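You operate a simulated robot arm through the tools that you are given. There is no shell and no other tool. Be economical: measure what you need, move in short steps, check, and stop when the job is done.

Carry out the task below with a simulated robot arm. There is one attempt and no reset: what you move stays moved.

TASK
Top up the grey vial to about its line, then cap it and press the cap home.
Fine: close the water lever before capping; take the cap of the vial's own colour; the vial stays under the cap press.

Only the result counts: the job must be done as asked and must still hold three seconds after the hand-in. Knocking over, shifting, dropping, spilling or breaking anything else fails it. A push-on lid holds only when it is set on centred and level and pressed home; a screw cap is set on level and turned clockwise until tight.

THE ROBOT
A 7-joint arm with a two-finger parallel gripper, fixed in place. Base frame: the origin is at the foot of the arm, x ahead of it, y to its left, z up; the work surface is at about z = 0.723. Lengths are in m, angles in degrees, forces in N, time in s.
Its first joint turns from -166.0 to 166.0 degrees. Payload 4.4 kg.
The TCP is the grasp point between the finger pads, 0.023 m short of the fingertips. In the tool frame z runs along the fingers and y along their closing line. The gripper opens to 0.094 m. The fingers are 0.038 m wide and 0.01 m thick; the gripper's body (0.054 by 0.096 m) begins 0.039 m behind the TCP.
Orientation is told as [roll, pitch, yaw] about the base's x, y, z axes, in that order, counted from this pose: with the fingers straight down and closing along the base's y, the tool's x points along the base's -x, its y along +y and its z along -z.

THE INTERFACE
- The arm moves only by the tool servo_tool. Its argument "rows" is a list of rows, each an object of numbers (a shift or turn left out is 0, a gripper value left out holds the last): "tx", "ty", "tz": the shift along the tool's x, y, z in m; "wx", "wy", "wz": the turn, a rotation vector about the tool's x, y, z in degrees. In form: [{"tx": .., "ty": .., "tz": .., "wx": .., "wy": .., "wz": ..}, ...]. A call has 1 to 12 rows; each row is the pose to reach, as a shift and turn from the pose commanded when the call began, along the tool's axes at that moment. "jaw" is the gripper command, from -1 (shut) to 1 (fully open), values between in proportion, set as the call begins (left out, the last holds). Each row takes 0.2 s and may step no farther than 0.05 m and 8.6 degrees from the row before; otherwise, or with a gripper value out of range, the whole call is refused. A pose out of reach is approached as far as the arm can. The call stops where the force on the tool passes 40 N (or 10 N more than at its start, if that is more) or the arm is blocked; 0.2 s more then pass. The fingers move at their own pace (about 0.072 m/s each) and stop on an object; they squeeze with about 41 N. The grip force told is the motor's: it shows also when the fingers shut on nothing. Time passes only in rows, and 0.2 s behind the last, so rows that repeat a pose let the fingers close. It gives the time, the measured TCP pose, the force on the tool (base axes), the opening and the grip force at its end, in the units of the frame above (readings bear some noise), with the torque about the TCP (base axes, N m) and any sound that the robot's microphone picked up, and new pictures: "pictures" is both (left out), scene, wrist or none.
- Cameras (640 x 400 px; columns grow to the right, rows downward): "scene" is fixed at [0.2199, 0.5015, 1.4523]; the picture's right is [-0.25, -0.97, 0.00], its down [-0.76, 0.19, -0.63] and it looks along [0.61, -0.15, -0.78] (base axes); focal length 361 px, centre (320, 200). "wrist" rides on the gripper at [0.086, 0.016, -0.075] in the tool frame; the picture's right is [-0.18, 0.98, 0.00], its down [-0.58, -0.11, -0.81] and it looks along [-0.79, -0.15, 0.59] (tool axes); focal length 243 px, centre (320, 200). There is no depth. A picture from a camera that has moved, and an enlarged one, comes with that camera's place and axes in the base frame and with its lens.
- inspect(camera, box): a new picture of the part [left, top, right, bottom] of that camera's present view, enlarged. The clock stands still meanwhile.
- sign_off(): hands the job in; it is judged then, once.

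Work in short steps. Places have to be worked out from the pictures, the camera data and where the tool is seen: move nearer, look again, correct. Check each grasp and each placing, and mend what went wrong. You have 120 turns and 200 pictures in all, those below and enlarged ones among them. Open the gripper and draw the arm clear of the work before you hand the job in, unless the task says otherwise; then end with one line.

The tools are called after "Call:" by a JSON object that holds its "name" and its "arguments". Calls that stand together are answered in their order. servo_tool: Moves the arm, as the interface text tells. Its arguments: {"type":"object","properties":{"rows":{"type":"array"},"jaw":{"type":"number"},"pictures":{"type":"string","enum":["both","scene","wrist","none"]}},"required":["rows"]} The other tools are called the same way: inspect (camera, box) takes an enlarged picture of a part of a camera's view; sign_off () hands the job in.

At the start:

```text
time_s: 0.0
eef_pos: [0.5494, 0.2512, 1.0746]
tcp_rot: [0.0, -0.1, 0.0]
force: [-0.5, -0.4, -0.1]
moment: [-0.03, 0.01, 0.0]
width: 0.0938
grasp_force: 0.1
```

scene: 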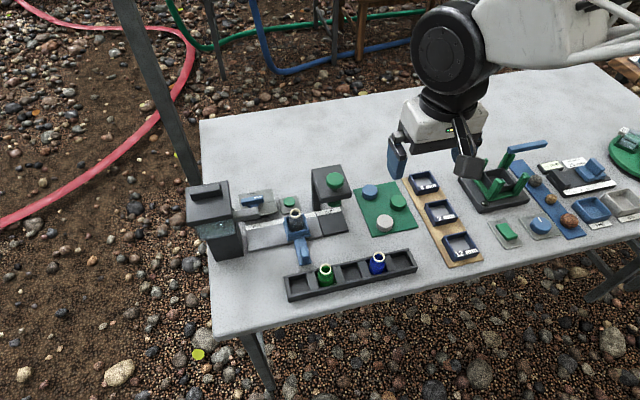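
wrist: 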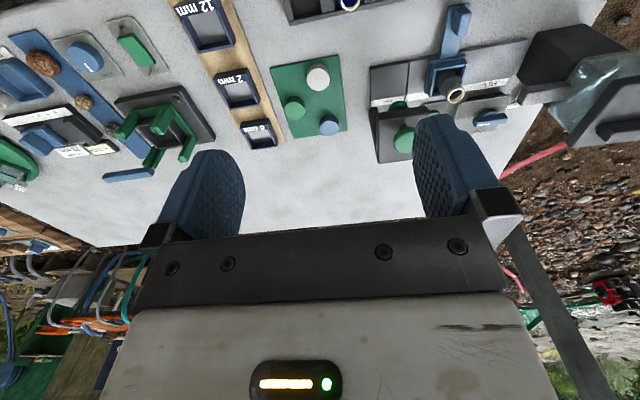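

I'll look closer at the vial station on the left of the scene and at the green cap mat.

Call:
{"name": "inspect", "arguments": {"camera": "scene", "box": [180, 155, 360, 267]}}

Call:
{"name": "inspect", "arguments": {"camera": "scene", "box": [280, 160, 440, 300]}}

Call:
{"name": "inspect", "arguments": {"camera": "wrist", "box": [360, 0, 640, 175]}}

```text
3.56 times, centred on (270, 211) of scene
camera zoom: at [0.2199, 0.5015, 1.4523], right [-0.25, -0.97, 0.0], down [-0.76, 0.19, -0.63], along [0.61, -0.15, -0.78], focal length 1283 px, centre (498, 161)
```

zoom: 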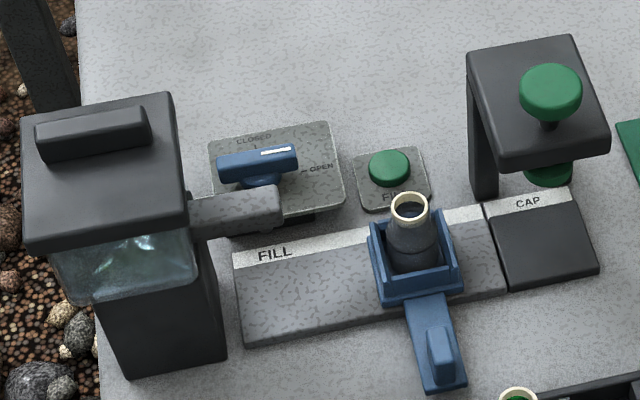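

```text
2.86 times, centred on (360, 230) of scene
camera zoom: at [0.2199, 0.5015, 1.4523], right [-0.25, -0.97, 0.0], down [-0.76, 0.19, -0.63], along [0.61, -0.15, -0.78], focal length 1031 px, centre (206, 114)
```

zoom: 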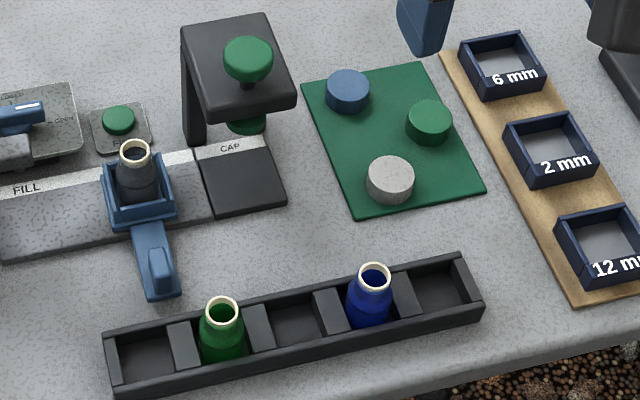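

```text
2.29 times, centred on (500, 88) of wrist
camera zoom: at [0.4637, 0.2675, 1.1491], right [0.18, 0.98, 0.0], down [0.58, -0.11, 0.81], along [0.79, -0.15, -0.59], focal length 555 px, centre (-91, 457)
```

zoom: 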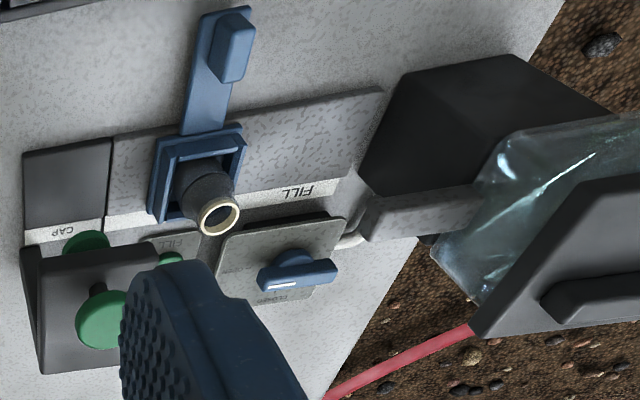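

The grey vial sits in a blue shuttle near (0.705, 0.44), with the fill station toward +y and the cap press at y≈0.35. The grey cap is on the green mat. I'll move back and left to view the station with the wrist camera.

Call:
{"name": "servo_tool", "arguments": {"rows": [{"tx": 0.02, "ty": 0.034, "tz": 0.014}, {"tx": 0.04, "ty": 0.068, "tz": 0.028}, {"tx": 0.06, "ty": 0.102, "tz": 0.042}, {"tx": 0.08, "ty": 0.136, "tz": 0.056}, {"tx": 0.1, "ty": 0.17, "tz": 0.07}], "pictures": "both"}}

```text
time_s: 1.2
eef_pos: [0.4493, 0.4214, 1.0058]
tcp_rot: [0.0, 0.0, 0.0]
force: [0.7, 0.4, -0.6]
moment: [0.01, -0.02, 0.0]
width: 0.0943
grasp_force: 0.1
camera wrist: at [0.3637, 0.4377, 1.0792], right [0.18, 0.98, 0.0], down [0.58, -0.11, 0.81], along [0.79, -0.15, -0.59], focal length 243 px, centre (320, 200)
```

scene: 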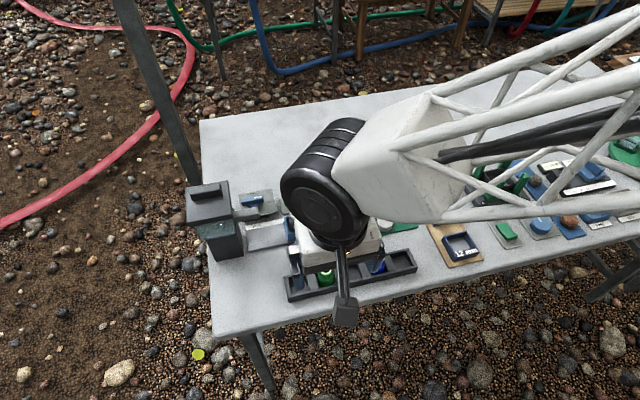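
wrist: 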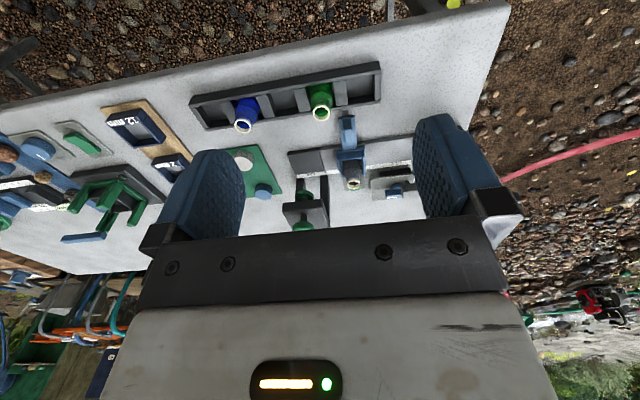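

Call:
{"name": "inspect", "arguments": {"camera": "wrist", "box": [240, 100, 432, 240]}}

```text
2.86 times, centred on (336, 170) of wrist
camera zoom: at [0.3637, 0.4377, 1.0792], right [0.18, 0.98, 0.0], down [0.58, -0.11, 0.81], along [0.79, -0.15, -0.59], focal length 693 px, centre (274, 286)
```

zoom: 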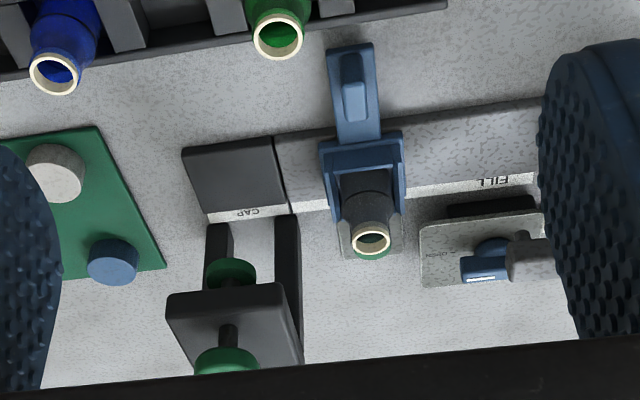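

Vial mouth triangulates to about (0.713, 0.437, 0.790), the press knob to about (0.73, 0.34, 0.86) and the lever to about (0.807, 0.525, 0.753). I'll get a closer look at the lever, spout and vial.

Call:
{"name": "servo_tool", "arguments": {"rows": [{"tx": -0.035, "ty": 0.02, "tz": 0.005}, {"tx": -0.07, "ty": 0.04, "tz": 0.01}, {"tx": -0.11, "ty": 0.06, "tz": 0.015}], "pictures": "wrist"}}

Call:
{"name": "inspect", "arguments": {"camera": "wrist", "box": [240, 90, 432, 210]}}

```text
time_s: 2.0
eef_pos: [0.5596, 0.4813, 0.9904]
tcp_rot: [-0.1, -0.1, 0.0]
force: [0.9, 0.7, -1.3]
moment: [0.0, 0.04, 0.05]
width: 0.0941
grasp_force: 0.1
camera wrist: at [0.4721, 0.4977, 1.0642], right [0.18, 0.98, 0.0], down [0.58, -0.11, 0.81], along [0.79, -0.15, -0.59], focal length 243 px, centre (320, 200)
```

wrist: 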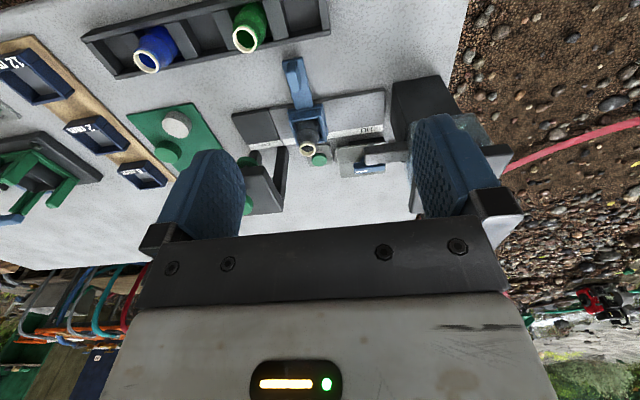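

```text
3.33 times, centred on (336, 150) of wrist
camera zoom: at [0.4721, 0.4977, 1.0642], right [0.18, 0.98, 0.0], down [0.58, -0.11, 0.81], along [0.79, -0.15, -0.59], focal length 809 px, centre (267, 367)
```

zoom: 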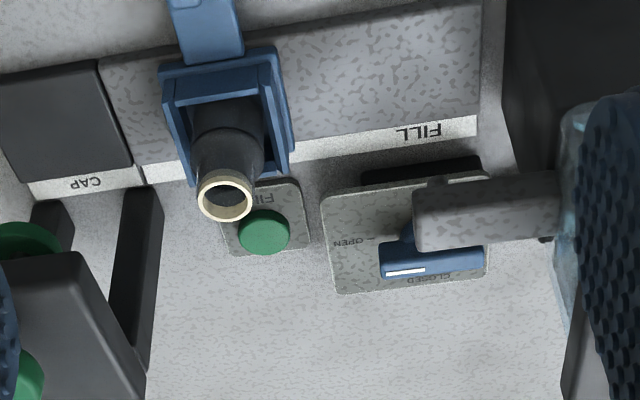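

Call:
{"name": "inspect", "arguments": {"camera": "scene", "box": [225, 180, 315, 235]}}

Call:
{"name": "inspect", "arguments": {"camera": "wrist", "box": [280, 120, 400, 190]}}

```text
7.11 times, centred on (270, 208) of scene
camera zoom: at [0.2199, 0.5015, 1.4523], right [-0.25, -0.97, 0.0], down [-0.76, 0.19, -0.63], along [0.61, -0.15, -0.78], focal length 2566 px, centre (676, 147)
```

zoom: 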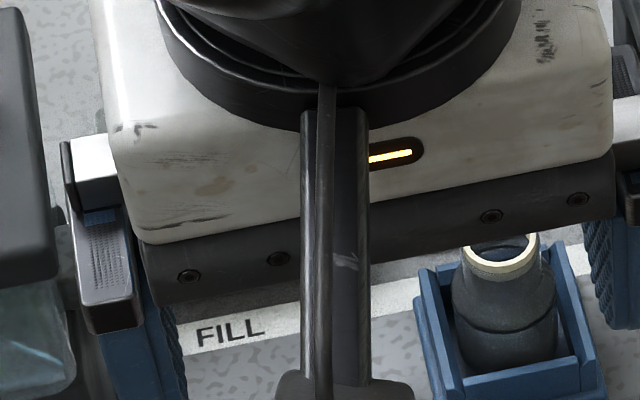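

```text
5.33 times, centred on (340, 155) of wrist
camera zoom: at [0.4721, 0.4977, 1.0642], right [0.18, 0.98, 0.0], down [0.58, -0.11, 0.81], along [0.79, -0.15, -0.59], focal length 1294 px, centre (213, 440)
```

zoom: 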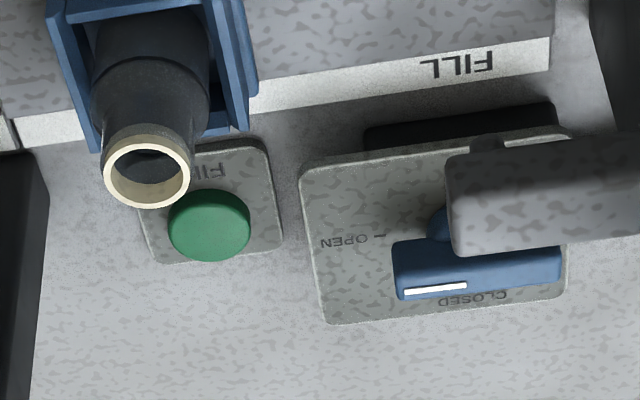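

The lever's white mark points to OPEN, and the spout tip is at about (0.714, 0.52, 0.813), so the button should dispense. First I'll go above the shuttle's handle tab (about 0.625, 0.435) to grip it.

Call:
{"name": "servo_tool", "arguments": {"rows": [{"tx": -0.02, "ty": -0.015, "tz": 0.04}, {"tx": -0.04, "ty": -0.03, "tz": 0.08}, {"tx": -0.06, "ty": -0.046, "tz": 0.12}, {"tx": -0.063, "ty": -0.046, "tz": 0.16}], "pictures": "both"}}

```text
time_s: 3.0
eef_pos: [0.6255, 0.4349, 0.8328]
tcp_rot: [0.1, 0.0, 0.1]
force: [-0.6, -0.6, 0.3]
moment: [-0.04, -0.01, 0.0]
width: 0.0942
grasp_force: 0.0
camera wrist: at [0.5381, 0.4517, 0.9063], right [0.18, 0.98, 0.0], down [0.58, -0.11, 0.81], along [0.79, -0.15, -0.59], focal length 243 px, centre (320, 200)
```

scene: 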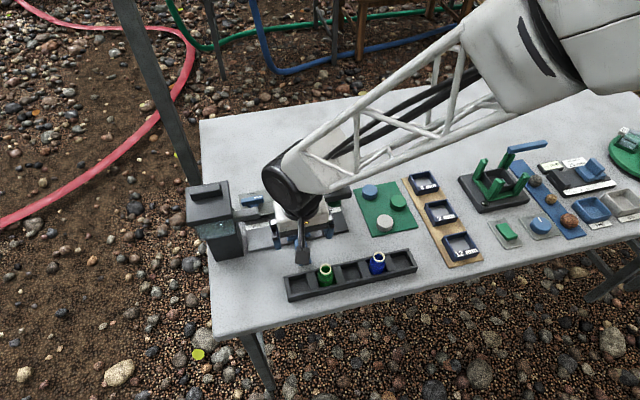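
wrist: 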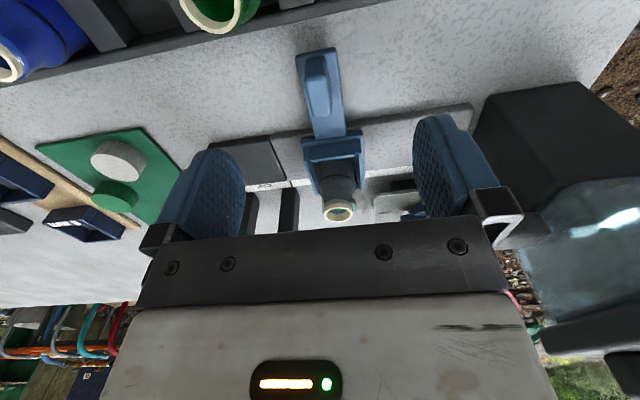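

The tab spans about x 0.606–0.633 at y≈0.434. I'll descend to straddle it, with the tips at about z 0.74, then close.

Call:
{"name": "servo_tool", "arguments": {"rows": [{"tx": 0.003, "tz": 0.035}, {"tx": 0.006, "tz": 0.07}], "pictures": "wrist"}}

Call:
{"name": "servo_tool", "arguments": {"rows": [{"tz": 0}, {"tz": 0}, {"tz": 0}, {"tz": 0}], "jaw": -1, "pictures": "both"}}

```text
time_s: 3.6
eef_pos: [0.6157, 0.4363, 0.7613]
tcp_rot: [0.0, 0.0, 0.0]
force: [-0.1, -0.4, -0.2]
moment: [-0.03, -0.01, 0.0]
width: 0.094
grasp_force: 0.1
camera wrist: at [0.5301, 0.4527, 0.8351], right [0.18, 0.98, 0.0], down [0.58, -0.11, 0.81], along [0.79, -0.15, -0.59], focal length 243 px, centre (320, 200)
```

wrist: 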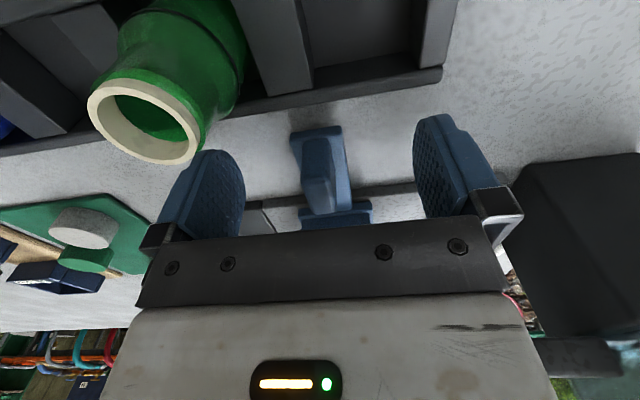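

```text
time_s: 4.6
eef_pos: [0.6147, 0.4359, 0.7624]
tcp_rot: [0.0, 0.0, 0.0]
force: [0.7, 0.4, -3.0]
moment: [0.0, -0.09, 0.01]
width: 0.0277
grasp_force: 44.5
camera wrist: at [0.5299, 0.4525, 0.8349], right [0.18, 0.98, 0.0], down [0.58, -0.11, 0.81], along [0.79, -0.15, -0.59], focal length 243 px, centre (320, 200)
```

scene: 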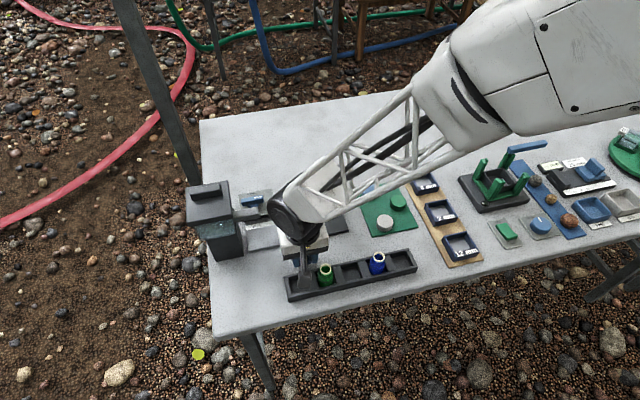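
wrist: 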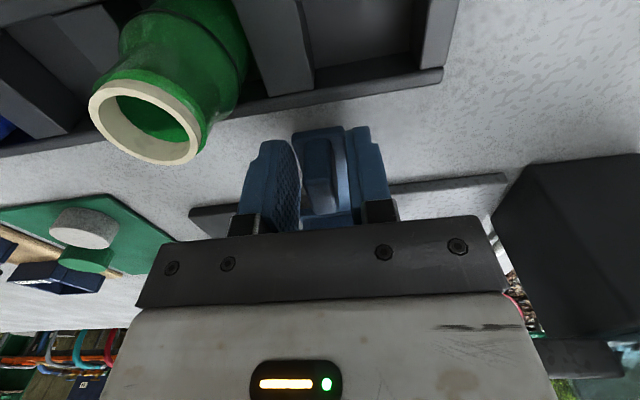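

The handle is gripped (opening 0.0277). I'll slide the shuttle in small steps toward FILL, along +y.

Call:
{"name": "servo_tool", "arguments": {"rows": [{"ty": 0.01}, {"ty": 0.02, "tx": -0.0005}, {"ty": 0.03, "tx": -0.001}, {"ty": 0.04, "tx": -0.0013}], "pictures": "both"}}

```text
time_s: 5.6
eef_pos: [0.6177, 0.4751, 0.7607]
tcp_rot: [0.0, 0.0, 0.0]
force: [-34.0, -0.3, 14.0]
moment: [0.04, 0.6, -0.01]
width: 0.0274
grasp_force: 44.7
camera wrist: at [0.5314, 0.4927, 0.8342], right [0.18, 0.98, 0.0], down [0.58, -0.11, 0.81], along [0.79, -0.15, -0.59], focal length 243 px, centre (320, 200)
```

scene: 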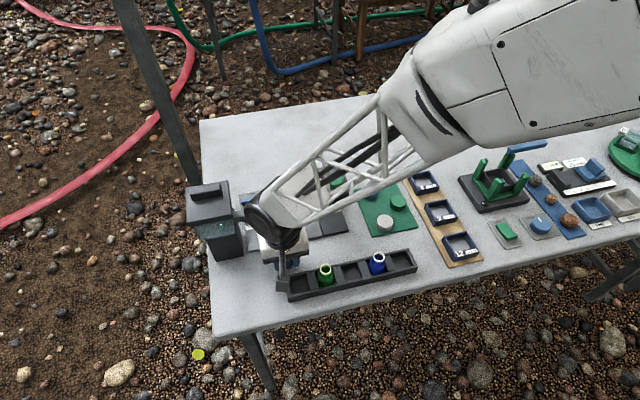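
wrist: 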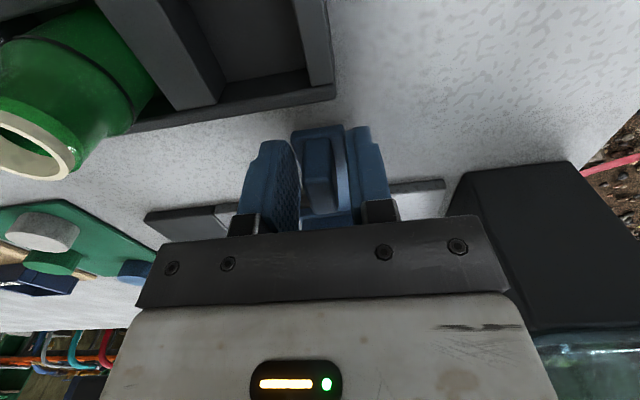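

A side force of −34 N in x says I'm leaning the shuttle into the rail. I'll back off in x.

Call:
{"name": "servo_tool", "arguments": {"rows": [{"tx": 0.003}, {"tx": 0.003}], "pictures": "none"}}

```text
time_s: 6.2
eef_pos: [0.617, 0.4754, 0.7611]
tcp_rot: [0.2, -0.1, -0.1]
force: [31.4, 0.6, -19.8]
moment: [0.03, -0.67, 0.08]
width: 0.0278
grasp_force: 44.8
```

Call:
{"name": "servo_tool", "arguments": {"rows": [{"tx": -0.0014}, {"tx": -0.0014, "ty": 0.01}, {"tx": -0.0013, "ty": 0.02}], "pictures": "none"}}

```text
time_s: 7.0
eef_pos: [0.6165, 0.4948, 0.7616]
tcp_rot: [0.0, 0.0, 0.0]
force: [1.8, -0.5, 8.9]
moment: [-0.15, 0.5, 0.07]
width: 0.0277
grasp_force: 44.6
```

The forces are low now. I'll continue to about y 0.515 and look.

Call:
{"name": "servo_tool", "arguments": {"rows": [{"ty": 0.01}, {"ty": 0.02}], "pictures": "both"}}

Call:
{"name": "inspect", "arguments": {"camera": "scene", "box": [180, 175, 300, 275]}}

```text
time_s: 7.6
eef_pos: [0.6177, 0.5146, 0.7604]
tcp_rot: [0.1, 0.1, 0.1]
force: [-5.4, -0.4, 13.2]
moment: [0.03, -0.07, 0.08]
width: 0.0275
grasp_force: 45.2
camera wrist: at [0.5307, 0.5316, 0.8346], right [0.18, 0.98, 0.0], down [0.58, -0.11, 0.81], along [0.79, -0.15, -0.59], focal length 243 px, centre (320, 200)
```

scene: 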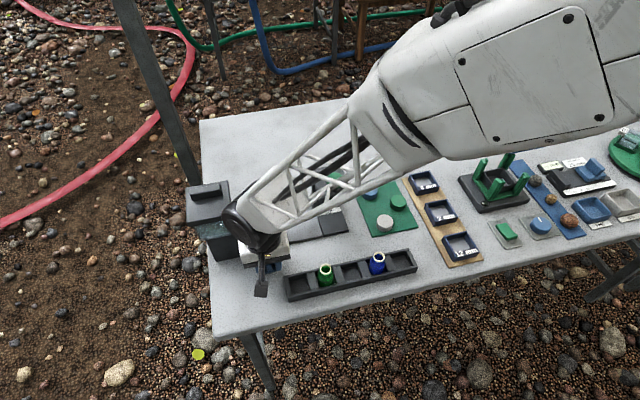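
wrist: 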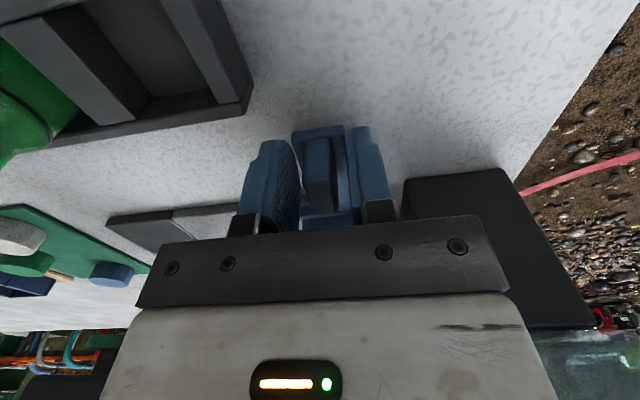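

```text
4.00 times, centred on (240, 225) of scene
camera zoom: at [0.2199, 0.5015, 1.4523], right [-0.25, -0.97, 0.0], down [-0.76, 0.19, -0.63], along [0.61, -0.15, -0.78], focal length 1443 px, centre (640, 100)
```

zoom: 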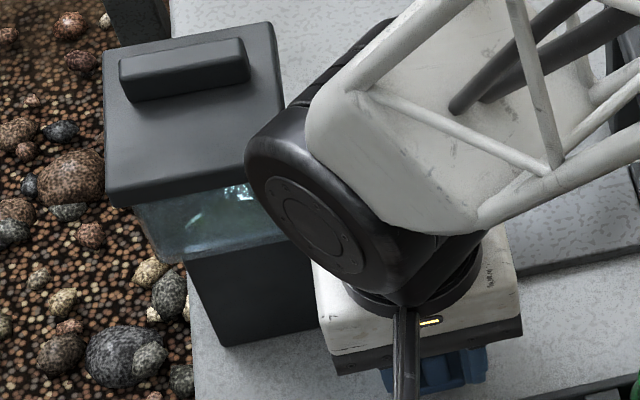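

No end stop yet. The spout tip begins at about y 0.52, so I'll continue gently.

Call:
{"name": "servo_tool", "arguments": {"rows": [{"ty": 0.004}, {"ty": 0.008}], "pictures": "none"}}

```text
time_s: 8.2
eef_pos: [0.6179, 0.5218, 0.7604]
tcp_rot: [0.1, 0.0, 0.1]
force: [-7.7, 0.6, 10.7]
moment: [-0.01, 0.53, 0.06]
width: 0.0273
grasp_force: 45.0
```

I'll release slightly, withdraw up and back, and check the vial's alignment with the spout.

Call:
{"name": "servo_tool", "arguments": {"rows": [{"tz": 0}, {"tz": 0}, {"tx": 0.01, "tz": -0.03}, {"tx": 0.03, "tz": -0.07}, {"tx": 0.06, "ty": -0.02, "tz": -0.1}, {"tx": 0.1, "ty": -0.05, "tz": -0.12}, {"tx": 0.13, "ty": -0.08, "tz": -0.13}, {"tx": 0.15, "ty": -0.11, "tz": -0.13}], "jaw": -0.05, "pictures": "both"}}

Call:
{"name": "inspect", "arguments": {"camera": "scene", "box": [180, 170, 300, 260]}}

Call:
{"name": "inspect", "arguments": {"camera": "wrist", "box": [330, 100, 490, 220]}}

```text
refused: row 6 steps farther than a row can; nothing moved
```

```text
4.44 times, centred on (240, 215) of scene
camera zoom: at [0.2199, 0.5015, 1.4523], right [-0.25, -0.97, 0.0], down [-0.76, 0.19, -0.63], along [0.61, -0.15, -0.78], focal length 1603 px, centre (676, 133)
```

zoom: 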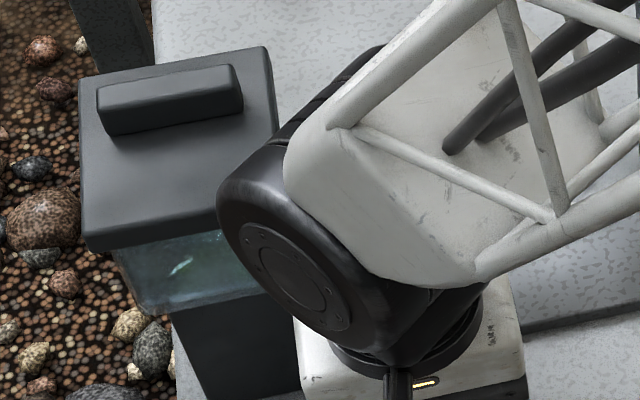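

```text
3.33 times, centred on (410, 160) of wrist
camera zoom: at [0.5308, 0.5394, 0.8346], right [0.18, 0.98, 0.0], down [0.58, -0.11, 0.81], along [0.79, -0.15, -0.59], focal length 809 px, centre (20, 333)
```

zoom: 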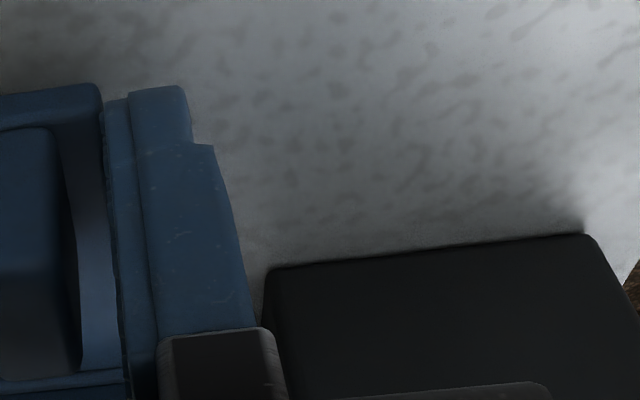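

Row limit exceeded. I'll repeat the withdrawal with smaller steps.

Call:
{"name": "servo_tool", "arguments": {"rows": [{"tz": 0}, {"tz": 0}, {"tx": 0.01, "tz": -0.03}, {"tx": 0.03, "tz": -0.07}, {"tx": 0.055, "ty": -0.015, "tz": -0.1}, {"tx": 0.08, "ty": -0.045, "tz": -0.12}, {"tx": 0.11, "ty": -0.075, "tz": -0.13}, {"tx": 0.14, "ty": -0.11, "tz": -0.13}], "jaw": -0.05, "pictures": "wrist"}}

Call:
{"name": "inspect", "arguments": {"camera": "scene", "box": [180, 170, 300, 260]}}

Call:
{"name": "inspect", "arguments": {"camera": "wrist", "box": [300, 80, 460, 200]}}

```text
time_s: 10.0
eef_pos: [0.4748, 0.4145, 0.8943]
tcp_rot: [-0.1, 0.1, 0.0]
force: [0.8, -0.1, 0.4]
moment: [0.01, -0.01, -0.01]
width: 0.0446
grasp_force: 0.0
camera wrist: at [0.3893, 0.4304, 0.9675], right [0.18, 0.98, 0.0], down [0.58, -0.11, 0.81], along [0.79, -0.15, -0.59], focal length 243 px, centre (320, 200)
```

wrist: 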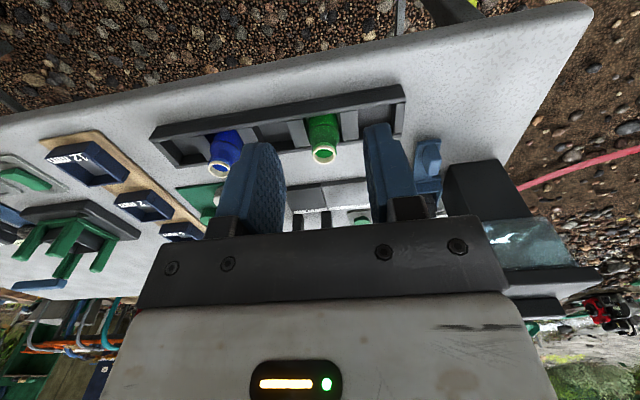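

```text
4.44 times, centred on (240, 215) of scene
camera zoom: at [0.2199, 0.5015, 1.4523], right [-0.25, -0.97, 0.0], down [-0.76, 0.19, -0.63], along [0.61, -0.15, -0.78], focal length 1603 px, centre (676, 133)
```

zoom: 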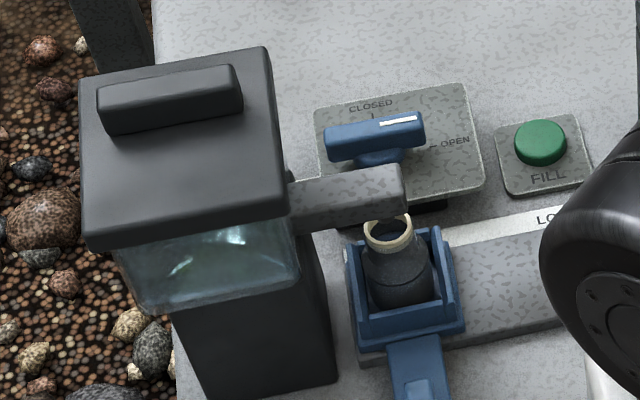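

```text
3.33 times, centred on (380, 140) of wrist
camera zoom: at [0.3893, 0.4304, 0.9675], right [0.18, 0.98, 0.0], down [0.58, -0.11, 0.81], along [0.79, -0.15, -0.59], focal length 809 px, centre (120, 400)
```

zoom: 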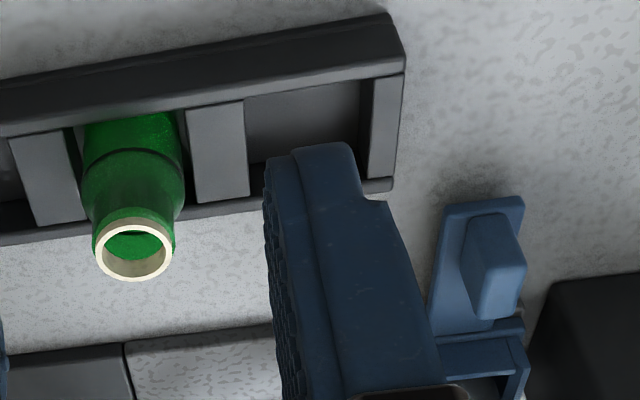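

Call:
{"name": "inspect", "arguments": {"camera": "scene", "box": [235, 195, 275, 225]}}

```text
13.33 times, centred on (255, 210) of scene
camera zoom: at [0.2199, 0.5015, 1.4523], right [-0.25, -0.97, 0.0], down [-0.76, 0.19, -0.63], along [0.61, -0.15, -0.78], focal length 4810 px, centre (1187, 67)
```

zoom: 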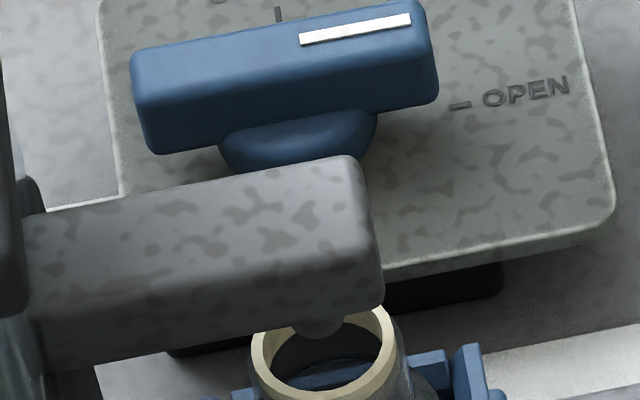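

The nozzle is directly over the mouth. Next is the FILL button at about (0.782, 0.44). I'll close the gripper, fly over and look before pressing.

Call:
{"name": "servo_tool", "arguments": {"rows": [{"tz": -0.04}, {"tx": -0.05, "tz": -0.05, "ty": 0.005}, {"tx": -0.095, "tz": -0.05, "ty": 0.01}, {"tx": -0.14, "tz": -0.05, "ty": 0.015}, {"tx": -0.185, "tz": -0.05, "ty": 0.02}, {"tx": -0.23, "tz": -0.05, "ty": 0.025}], "jaw": -1, "pictures": "both"}}

```text
refused: row 2 steps farther than a row can; nothing moved
```

Call:
{"name": "servo_tool", "arguments": {"rows": [{"tz": -0.04}, {"tx": -0.045, "tz": -0.05, "ty": 0.005}, {"tx": -0.09, "tz": -0.05, "ty": 0.01}, {"tx": -0.135, "tz": -0.05, "ty": 0.015}, {"tx": -0.18, "tz": -0.05, "ty": 0.02}, {"tx": -0.225, "tz": -0.05, "ty": 0.025}], "jaw": -1, "pictures": "both"}}

```text
time_s: 11.4
eef_pos: [0.7041, 0.4386, 0.9415]
tcp_rot: [-0.1, 0.0, 0.0]
force: [0.1, 0.3, 0.1]
moment: [0.02, 0.0, 0.0]
width: 0.0
grasp_force: 41.2
camera wrist: at [0.617, 0.455, 1.0161], right [0.18, 0.98, 0.0], down [0.58, -0.11, 0.81], along [0.79, -0.15, -0.59], focal length 243 px, centre (320, 200)
```

scene: 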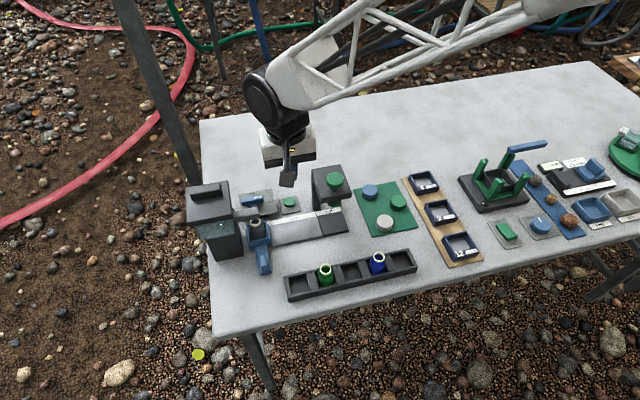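
wrist: 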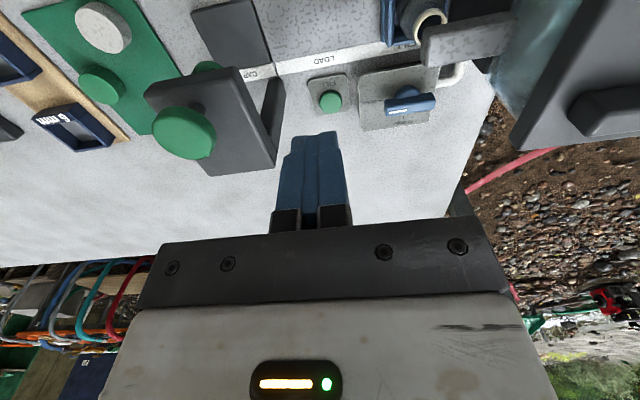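

The button is at about (0.781, 0.438). I'll go above it, then descend to just over it.

Call:
{"name": "servo_tool", "arguments": {"rows": [{"tx": -0.04, "ty": 0.002}, {"tx": -0.077, "ty": 0.004, "tz": 0.02}, {"tx": -0.077, "ty": 0.004, "tz": 0.065}, {"tx": -0.077, "ty": 0.004, "tz": 0.11}, {"tx": -0.077, "ty": 0.004, "tz": 0.145}], "pictures": "both"}}

Call:
{"name": "inspect", "arguments": {"camera": "scene", "box": [220, 170, 340, 260]}}

```text
time_s: 12.6
eef_pos: [0.7789, 0.4427, 0.7952]
tcp_rot: [0.1, 0.0, 0.0]
force: [0.9, -0.9, 0.5]
moment: [0.01, 0.04, -0.01]
width: 0.0
grasp_force: 41.1
camera wrist: at [0.6922, 0.4593, 0.8697], right [0.18, 0.98, 0.0], down [0.58, -0.11, 0.81], along [0.79, -0.15, -0.59], focal length 243 px, centre (320, 200)
```

scene: 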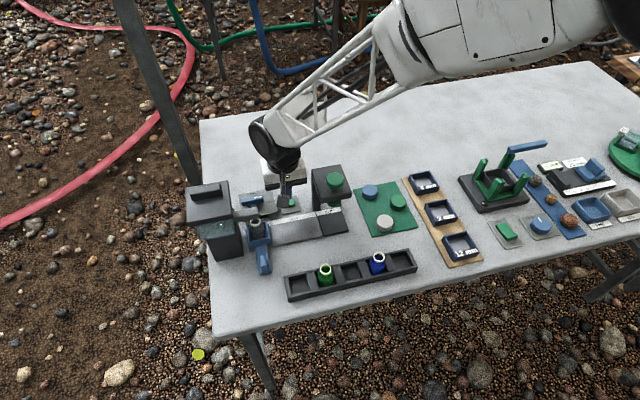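
wrist: 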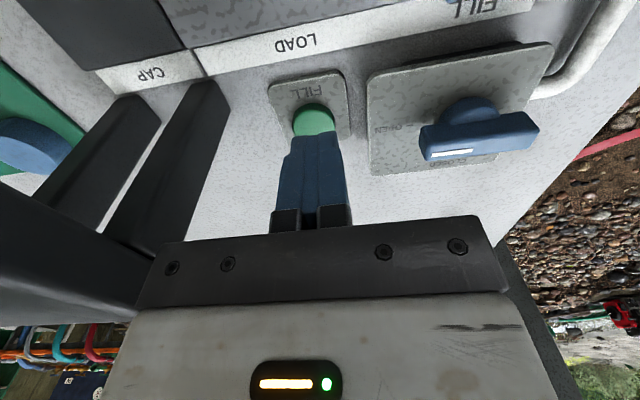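

```text
4.44 times, centred on (280, 215) of scene
camera zoom: at [0.2199, 0.5015, 1.4523], right [-0.25, -0.97, 0.0], down [-0.76, 0.19, -0.63], along [0.61, -0.15, -0.78], focal length 1603 px, centre (498, 133)
```

zoom: 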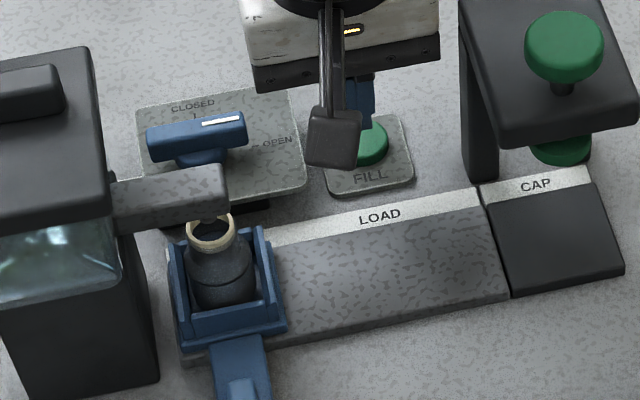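

Good view of both. I'll take a baseline picture of the vial, then descend gently onto the button.

Call:
{"name": "inspect", "arguments": {"camera": "scene", "box": [240, 205, 280, 235]}}

Call:
{"name": "servo_tool", "arguments": {"rows": [{"tz": 0.008}, {"tz": 0.016}, {"tz": 0.021}], "pictures": "none"}}

Call:
{"name": "inspect", "arguments": {"camera": "scene", "box": [240, 205, 280, 235]}}

```text
13.33 times, centred on (260, 220) of scene
camera zoom: at [0.2199, 0.5015, 1.4523], right [-0.25, -0.97, 0.0], down [-0.76, 0.19, -0.63], along [0.61, -0.15, -0.78], focal length 4810 px, centre (1120, -67)
```

zoom: 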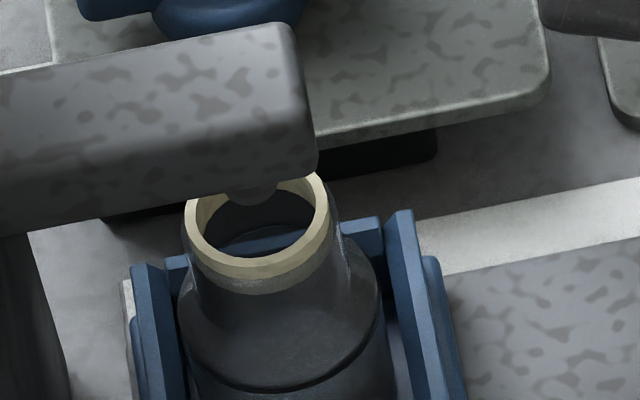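

```text
time_s: 13.4
eef_pos: [0.7775, 0.4405, 0.7744]
tcp_rot: [0.0, 0.1, 0.0]
force: [0.6, 0.7, -0.4]
moment: [0.0, -0.01, 0.02]
width: 0.0
grasp_force: 40.9
```

```text
13.33 times, centred on (260, 220) of scene
camera zoom: at [0.2199, 0.5015, 1.4523], right [-0.25, -0.97, 0.0], down [-0.76, 0.19, -0.63], along [0.61, -0.15, -0.78], focal length 4810 px, centre (1120, -67)
```

zoom: 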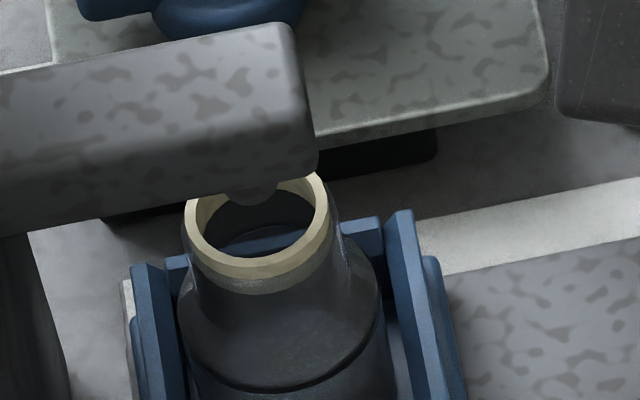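

No contact yet. I'll lower further in tiny steps.

Call:
{"name": "servo_tool", "arguments": {"rows": [{"tz": 0.003}, {"tz": 0.006}], "pictures": "none"}}

Call:
{"name": "inspect", "arguments": {"camera": "scene", "box": [240, 205, 280, 235]}}

```text
time_s: 14.0
eef_pos: [0.7786, 0.4412, 0.7681]
tcp_rot: [0.1, -0.1, 0.0]
force: [-0.6, 0.2, 0.1]
moment: [0.01, 0.03, -0.01]
width: 0.0
grasp_force: 41.1
```

```text
13.33 times, centred on (260, 220) of scene
camera zoom: at [0.2199, 0.5015, 1.4523], right [-0.25, -0.97, 0.0], down [-0.76, 0.19, -0.63], along [0.61, -0.15, -0.78], focal length 4810 px, centre (1120, -67)
```

zoom: 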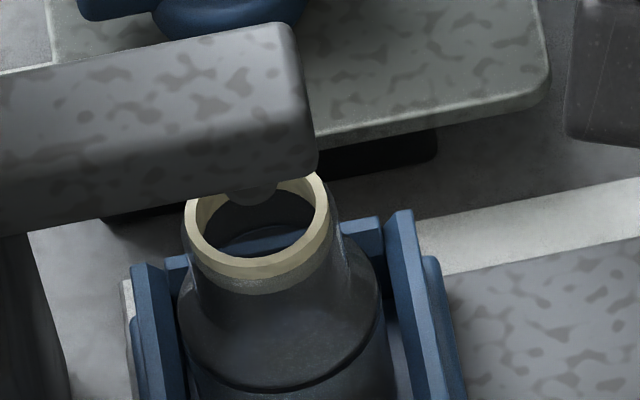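

Call:
{"name": "servo_tool", "arguments": {"rows": [{"tz": 0.002}, {"tz": 0.004}], "pictures": "wrist"}}

Call:
{"name": "inspect", "arguments": {"camera": "scene", "box": [240, 205, 280, 235]}}

```text
time_s: 14.6
eef_pos: [0.7789, 0.4427, 0.765]
tcp_rot: [0.0, 0.0, -0.1]
force: [1.0, -0.7, 0.3]
moment: [-0.02, 0.0, -0.03]
width: 0.0
grasp_force: 41.3
camera wrist: at [0.692, 0.4587, 0.8381], right [0.18, 0.98, 0.0], down [0.58, -0.11, 0.81], along [0.79, -0.15, -0.59], focal length 243 px, centre (320, 200)
```

wrist: 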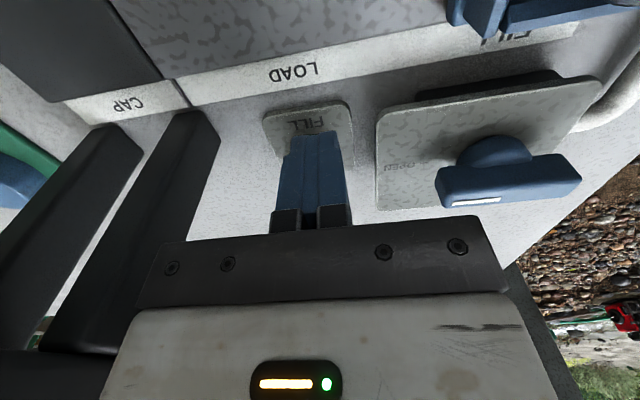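

```text
13.33 times, centred on (260, 220) of scene
camera zoom: at [0.2199, 0.5015, 1.4523], right [-0.25, -0.97, 0.0], down [-0.76, 0.19, -0.63], along [0.61, -0.15, -0.78], focal length 4810 px, centre (1120, -67)
```

zoom: 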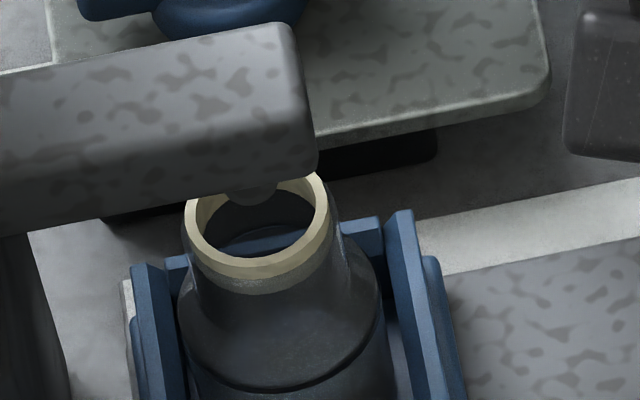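

Still no contact, and the fingers now cover the button. I'll lower further.

Call:
{"name": "servo_tool", "arguments": {"rows": [{"tz": 0.002}, {"tz": 0.004}], "pictures": "none"}}

Call:
{"name": "inspect", "arguments": {"camera": "scene", "box": [240, 205, 280, 235]}}

```text
time_s: 15.2
eef_pos: [0.7785, 0.4419, 0.7597]
tcp_rot: [0.0, 0.0, 0.0]
force: [-0.5, -0.1, 1.4]
moment: [0.0, -0.03, 0.01]
width: 0.0
grasp_force: 40.9
```

```text
13.33 times, centred on (260, 220) of scene
camera zoom: at [0.2199, 0.5015, 1.4523], right [-0.25, -0.97, 0.0], down [-0.76, 0.19, -0.63], along [0.61, -0.15, -0.78], focal length 4810 px, centre (1120, -67)
```

zoom: 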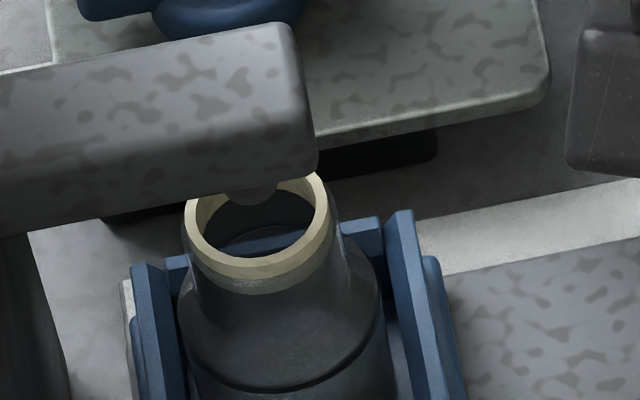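

Call:
{"name": "servo_tool", "arguments": {"rows": [{"tz": 0.002}, {"tz": 0.003}], "pictures": "none"}}

Call:
{"name": "inspect", "arguments": {"camera": "scene", "box": [240, 205, 280, 235]}}

```text
time_s: 15.8
eef_pos: [0.7776, 0.4421, 0.758]
tcp_rot: [0.1, 0.1, 0.0]
force: [-0.7, -0.8, -0.4]
moment: [-0.01, -0.01, 0.0]
width: 0.0
grasp_force: 40.8
```

```text
13.33 times, centred on (260, 220) of scene
camera zoom: at [0.2199, 0.5015, 1.4523], right [-0.25, -0.97, 0.0], down [-0.76, 0.19, -0.63], along [0.61, -0.15, -0.78], focal length 4810 px, centre (1120, -67)
```

zoom: 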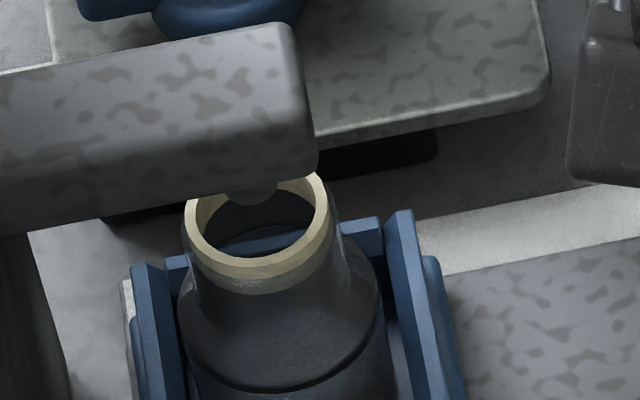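

Call:
{"name": "inspect", "arguments": {"camera": "wrist", "box": [230, 90, 390, 200]}}

Call:
{"name": "inspect", "arguments": {"camera": "scene", "box": [260, 165, 320, 215]}}

```text
3.64 times, centred on (310, 145) of wrist
camera zoom: at [0.6921, 0.4587, 0.8313], right [0.18, 0.98, 0.0], down [0.58, -0.11, 0.81], along [0.79, -0.15, -0.59], focal length 882 px, centre (356, 400)
```

zoom: 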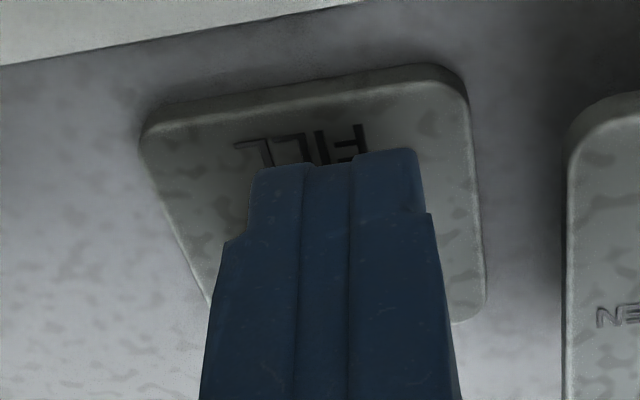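

```text
8.00 times, centred on (290, 190) of scene
camera zoom: at [0.2199, 0.5015, 1.4523], right [-0.25, -0.97, 0.0], down [-0.76, 0.19, -0.63], along [0.61, -0.15, -0.78], focal length 2886 px, centre (560, 280)
```

zoom: 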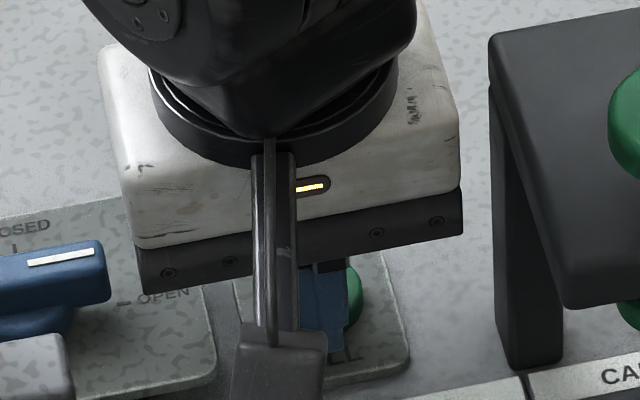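

The button is low, with its top at about 0.735, so the tips are only just reaching it. I'll continue pressing in 1.5 mm steps.

Call:
{"name": "servo_tool", "arguments": {"rows": [{"tz": 0.0015}, {"tz": 0.003}], "pictures": "none"}}

Call:
{"name": "inspect", "arguments": {"camera": "scene", "box": [240, 185, 300, 235]}}

```text
time_s: 16.4
eef_pos: [0.7781, 0.4427, 0.7537]
tcp_rot: [0.0, 0.0, -0.1]
force: [-0.1, 0.1, 1.4]
moment: [0.01, 0.0, 0.02]
width: 0.0002
grasp_force: 40.6
heard: click
```

```text
8.00 times, centred on (270, 210) of scene
camera zoom: at [0.2199, 0.5015, 1.4523], right [-0.25, -0.97, 0.0], down [-0.76, 0.19, -0.63], along [0.61, -0.15, -0.78], focal length 2886 px, centre (720, 120)
```

zoom: 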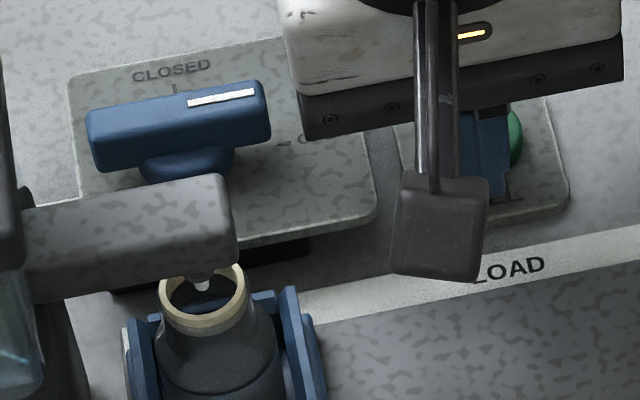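

Click heard and a drop shows at the nozzle. I'll hold briefly and watch.

Call:
{"name": "servo_tool", "arguments": {"rows": [{"tz": 0}], "pictures": "none"}}

Call:
{"name": "inspect", "arguments": {"camera": "scene", "box": [240, 205, 280, 235]}}

```text
time_s: 16.8
eef_pos: [0.7782, 0.4414, 0.7538]
tcp_rot: [0.0, 0.0, 0.0]
force: [1.5, -0.4, 1.6]
moment: [0.03, -0.02, 0.01]
width: 0.0
grasp_force: 40.5
```

```text
13.33 times, centred on (260, 220) of scene
camera zoom: at [0.2199, 0.5015, 1.4523], right [-0.25, -0.97, 0.0], down [-0.76, 0.19, -0.63], along [0.61, -0.15, -0.78], focal length 4810 px, centre (1120, -67)
```

zoom: 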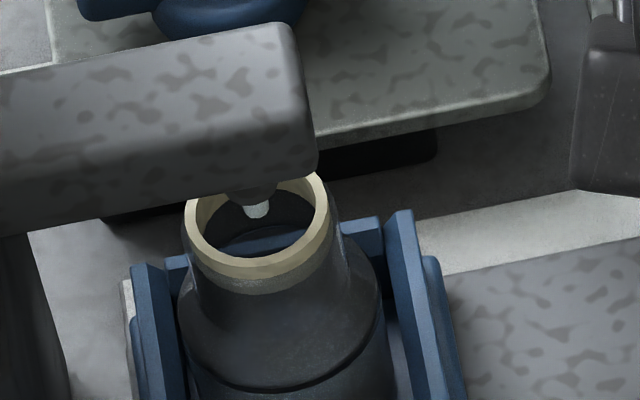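

Call:
{"name": "servo_tool", "arguments": {"rows": [{"tz": 0}, {"tz": 0}], "pictures": "none"}}

Call:
{"name": "inspect", "arguments": {"camera": "scene", "box": [240, 210, 280, 240]}}

```text
time_s: 17.4
eef_pos: [0.7781, 0.4414, 0.7551]
tcp_rot: [-0.1, 0.0, -0.1]
force: [1.1, 1.4, 1.0]
moment: [-0.02, -0.01, -0.02]
width: 0.0002
grasp_force: 41.2
```

```text
13.33 times, centred on (260, 225) of scene
camera zoom: at [0.2199, 0.5015, 1.4523], right [-0.25, -0.97, 0.0], down [-0.76, 0.19, -0.63], along [0.61, -0.15, -0.78], focal length 4810 px, centre (1120, -133)
```

zoom: 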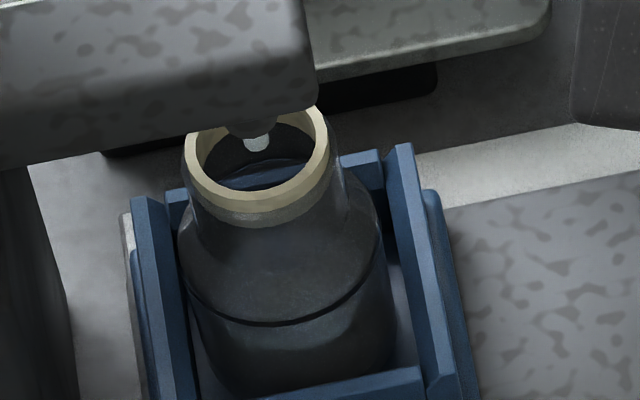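

Call:
{"name": "servo_tool", "arguments": {"rows": [{"tz": 0}], "pictures": "none"}}

Call:
{"name": "inspect", "arguments": {"camera": "scene", "box": [245, 215, 277, 245]}}

```text
time_s: 17.8
eef_pos: [0.7784, 0.4411, 0.7539]
tcp_rot: [0.0, 0.1, 0.0]
force: [0.4, -0.2, 1.5]
moment: [0.02, -0.05, 0.0]
width: 0.0
grasp_force: 40.7
```

```text
13.33 times, centred on (261, 230) of scene
camera zoom: at [0.2199, 0.5015, 1.4523], right [-0.25, -0.97, 0.0], down [-0.76, 0.19, -0.63], along [0.61, -0.15, -0.78], focal length 4810 px, centre (1107, -200)
```

zoom: 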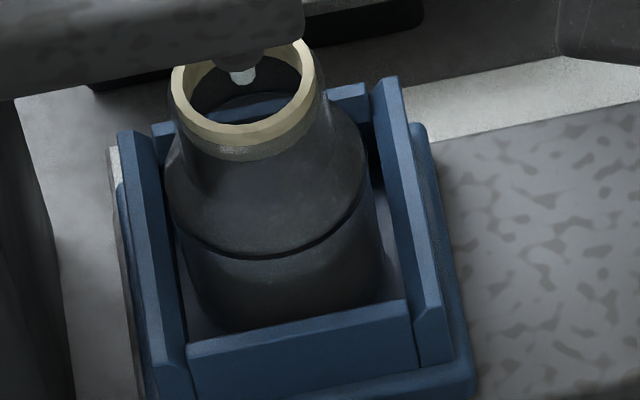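

Call:
{"name": "inspect", "arguments": {"camera": "scene", "box": [252, 224, 268, 242]}}

```text
16.00 times, centred on (260, 233) of scene
camera zoom: at [0.2199, 0.5015, 1.4523], right [-0.25, -0.97, 0.0], down [-0.76, 0.19, -0.63], along [0.61, -0.15, -0.78], focal length 5772 px, centre (1280, -328)
```

zoom: 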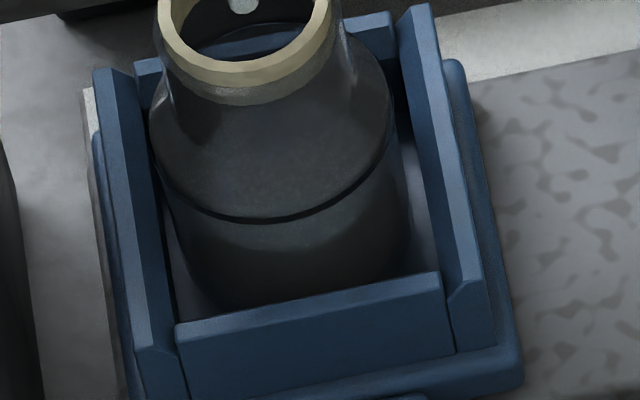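

Call:
{"name": "servo_tool", "arguments": {"rows": [{"tz": 0}], "pictures": "none"}}

Call:
{"name": "inspect", "arguments": {"camera": "scene", "box": [252, 224, 268, 242]}}

```text
time_s: 18.2
eef_pos: [0.7776, 0.4429, 0.7536]
tcp_rot: [0.0, 0.0, 0.0]
force: [1.1, -0.5, 2.1]
moment: [0.0, -0.03, 0.0]
width: 0.0
grasp_force: 41.3
```

```text
16.00 times, centred on (260, 233) of scene
camera zoom: at [0.2199, 0.5015, 1.4523], right [-0.25, -0.97, 0.0], down [-0.76, 0.19, -0.63], along [0.61, -0.15, -0.78], focal length 5772 px, centre (1280, -328)
```

zoom: 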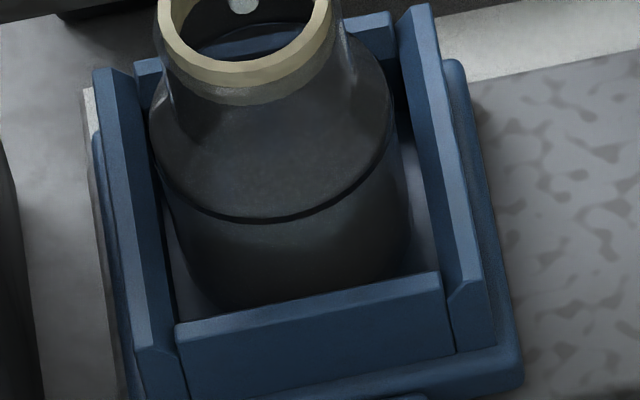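

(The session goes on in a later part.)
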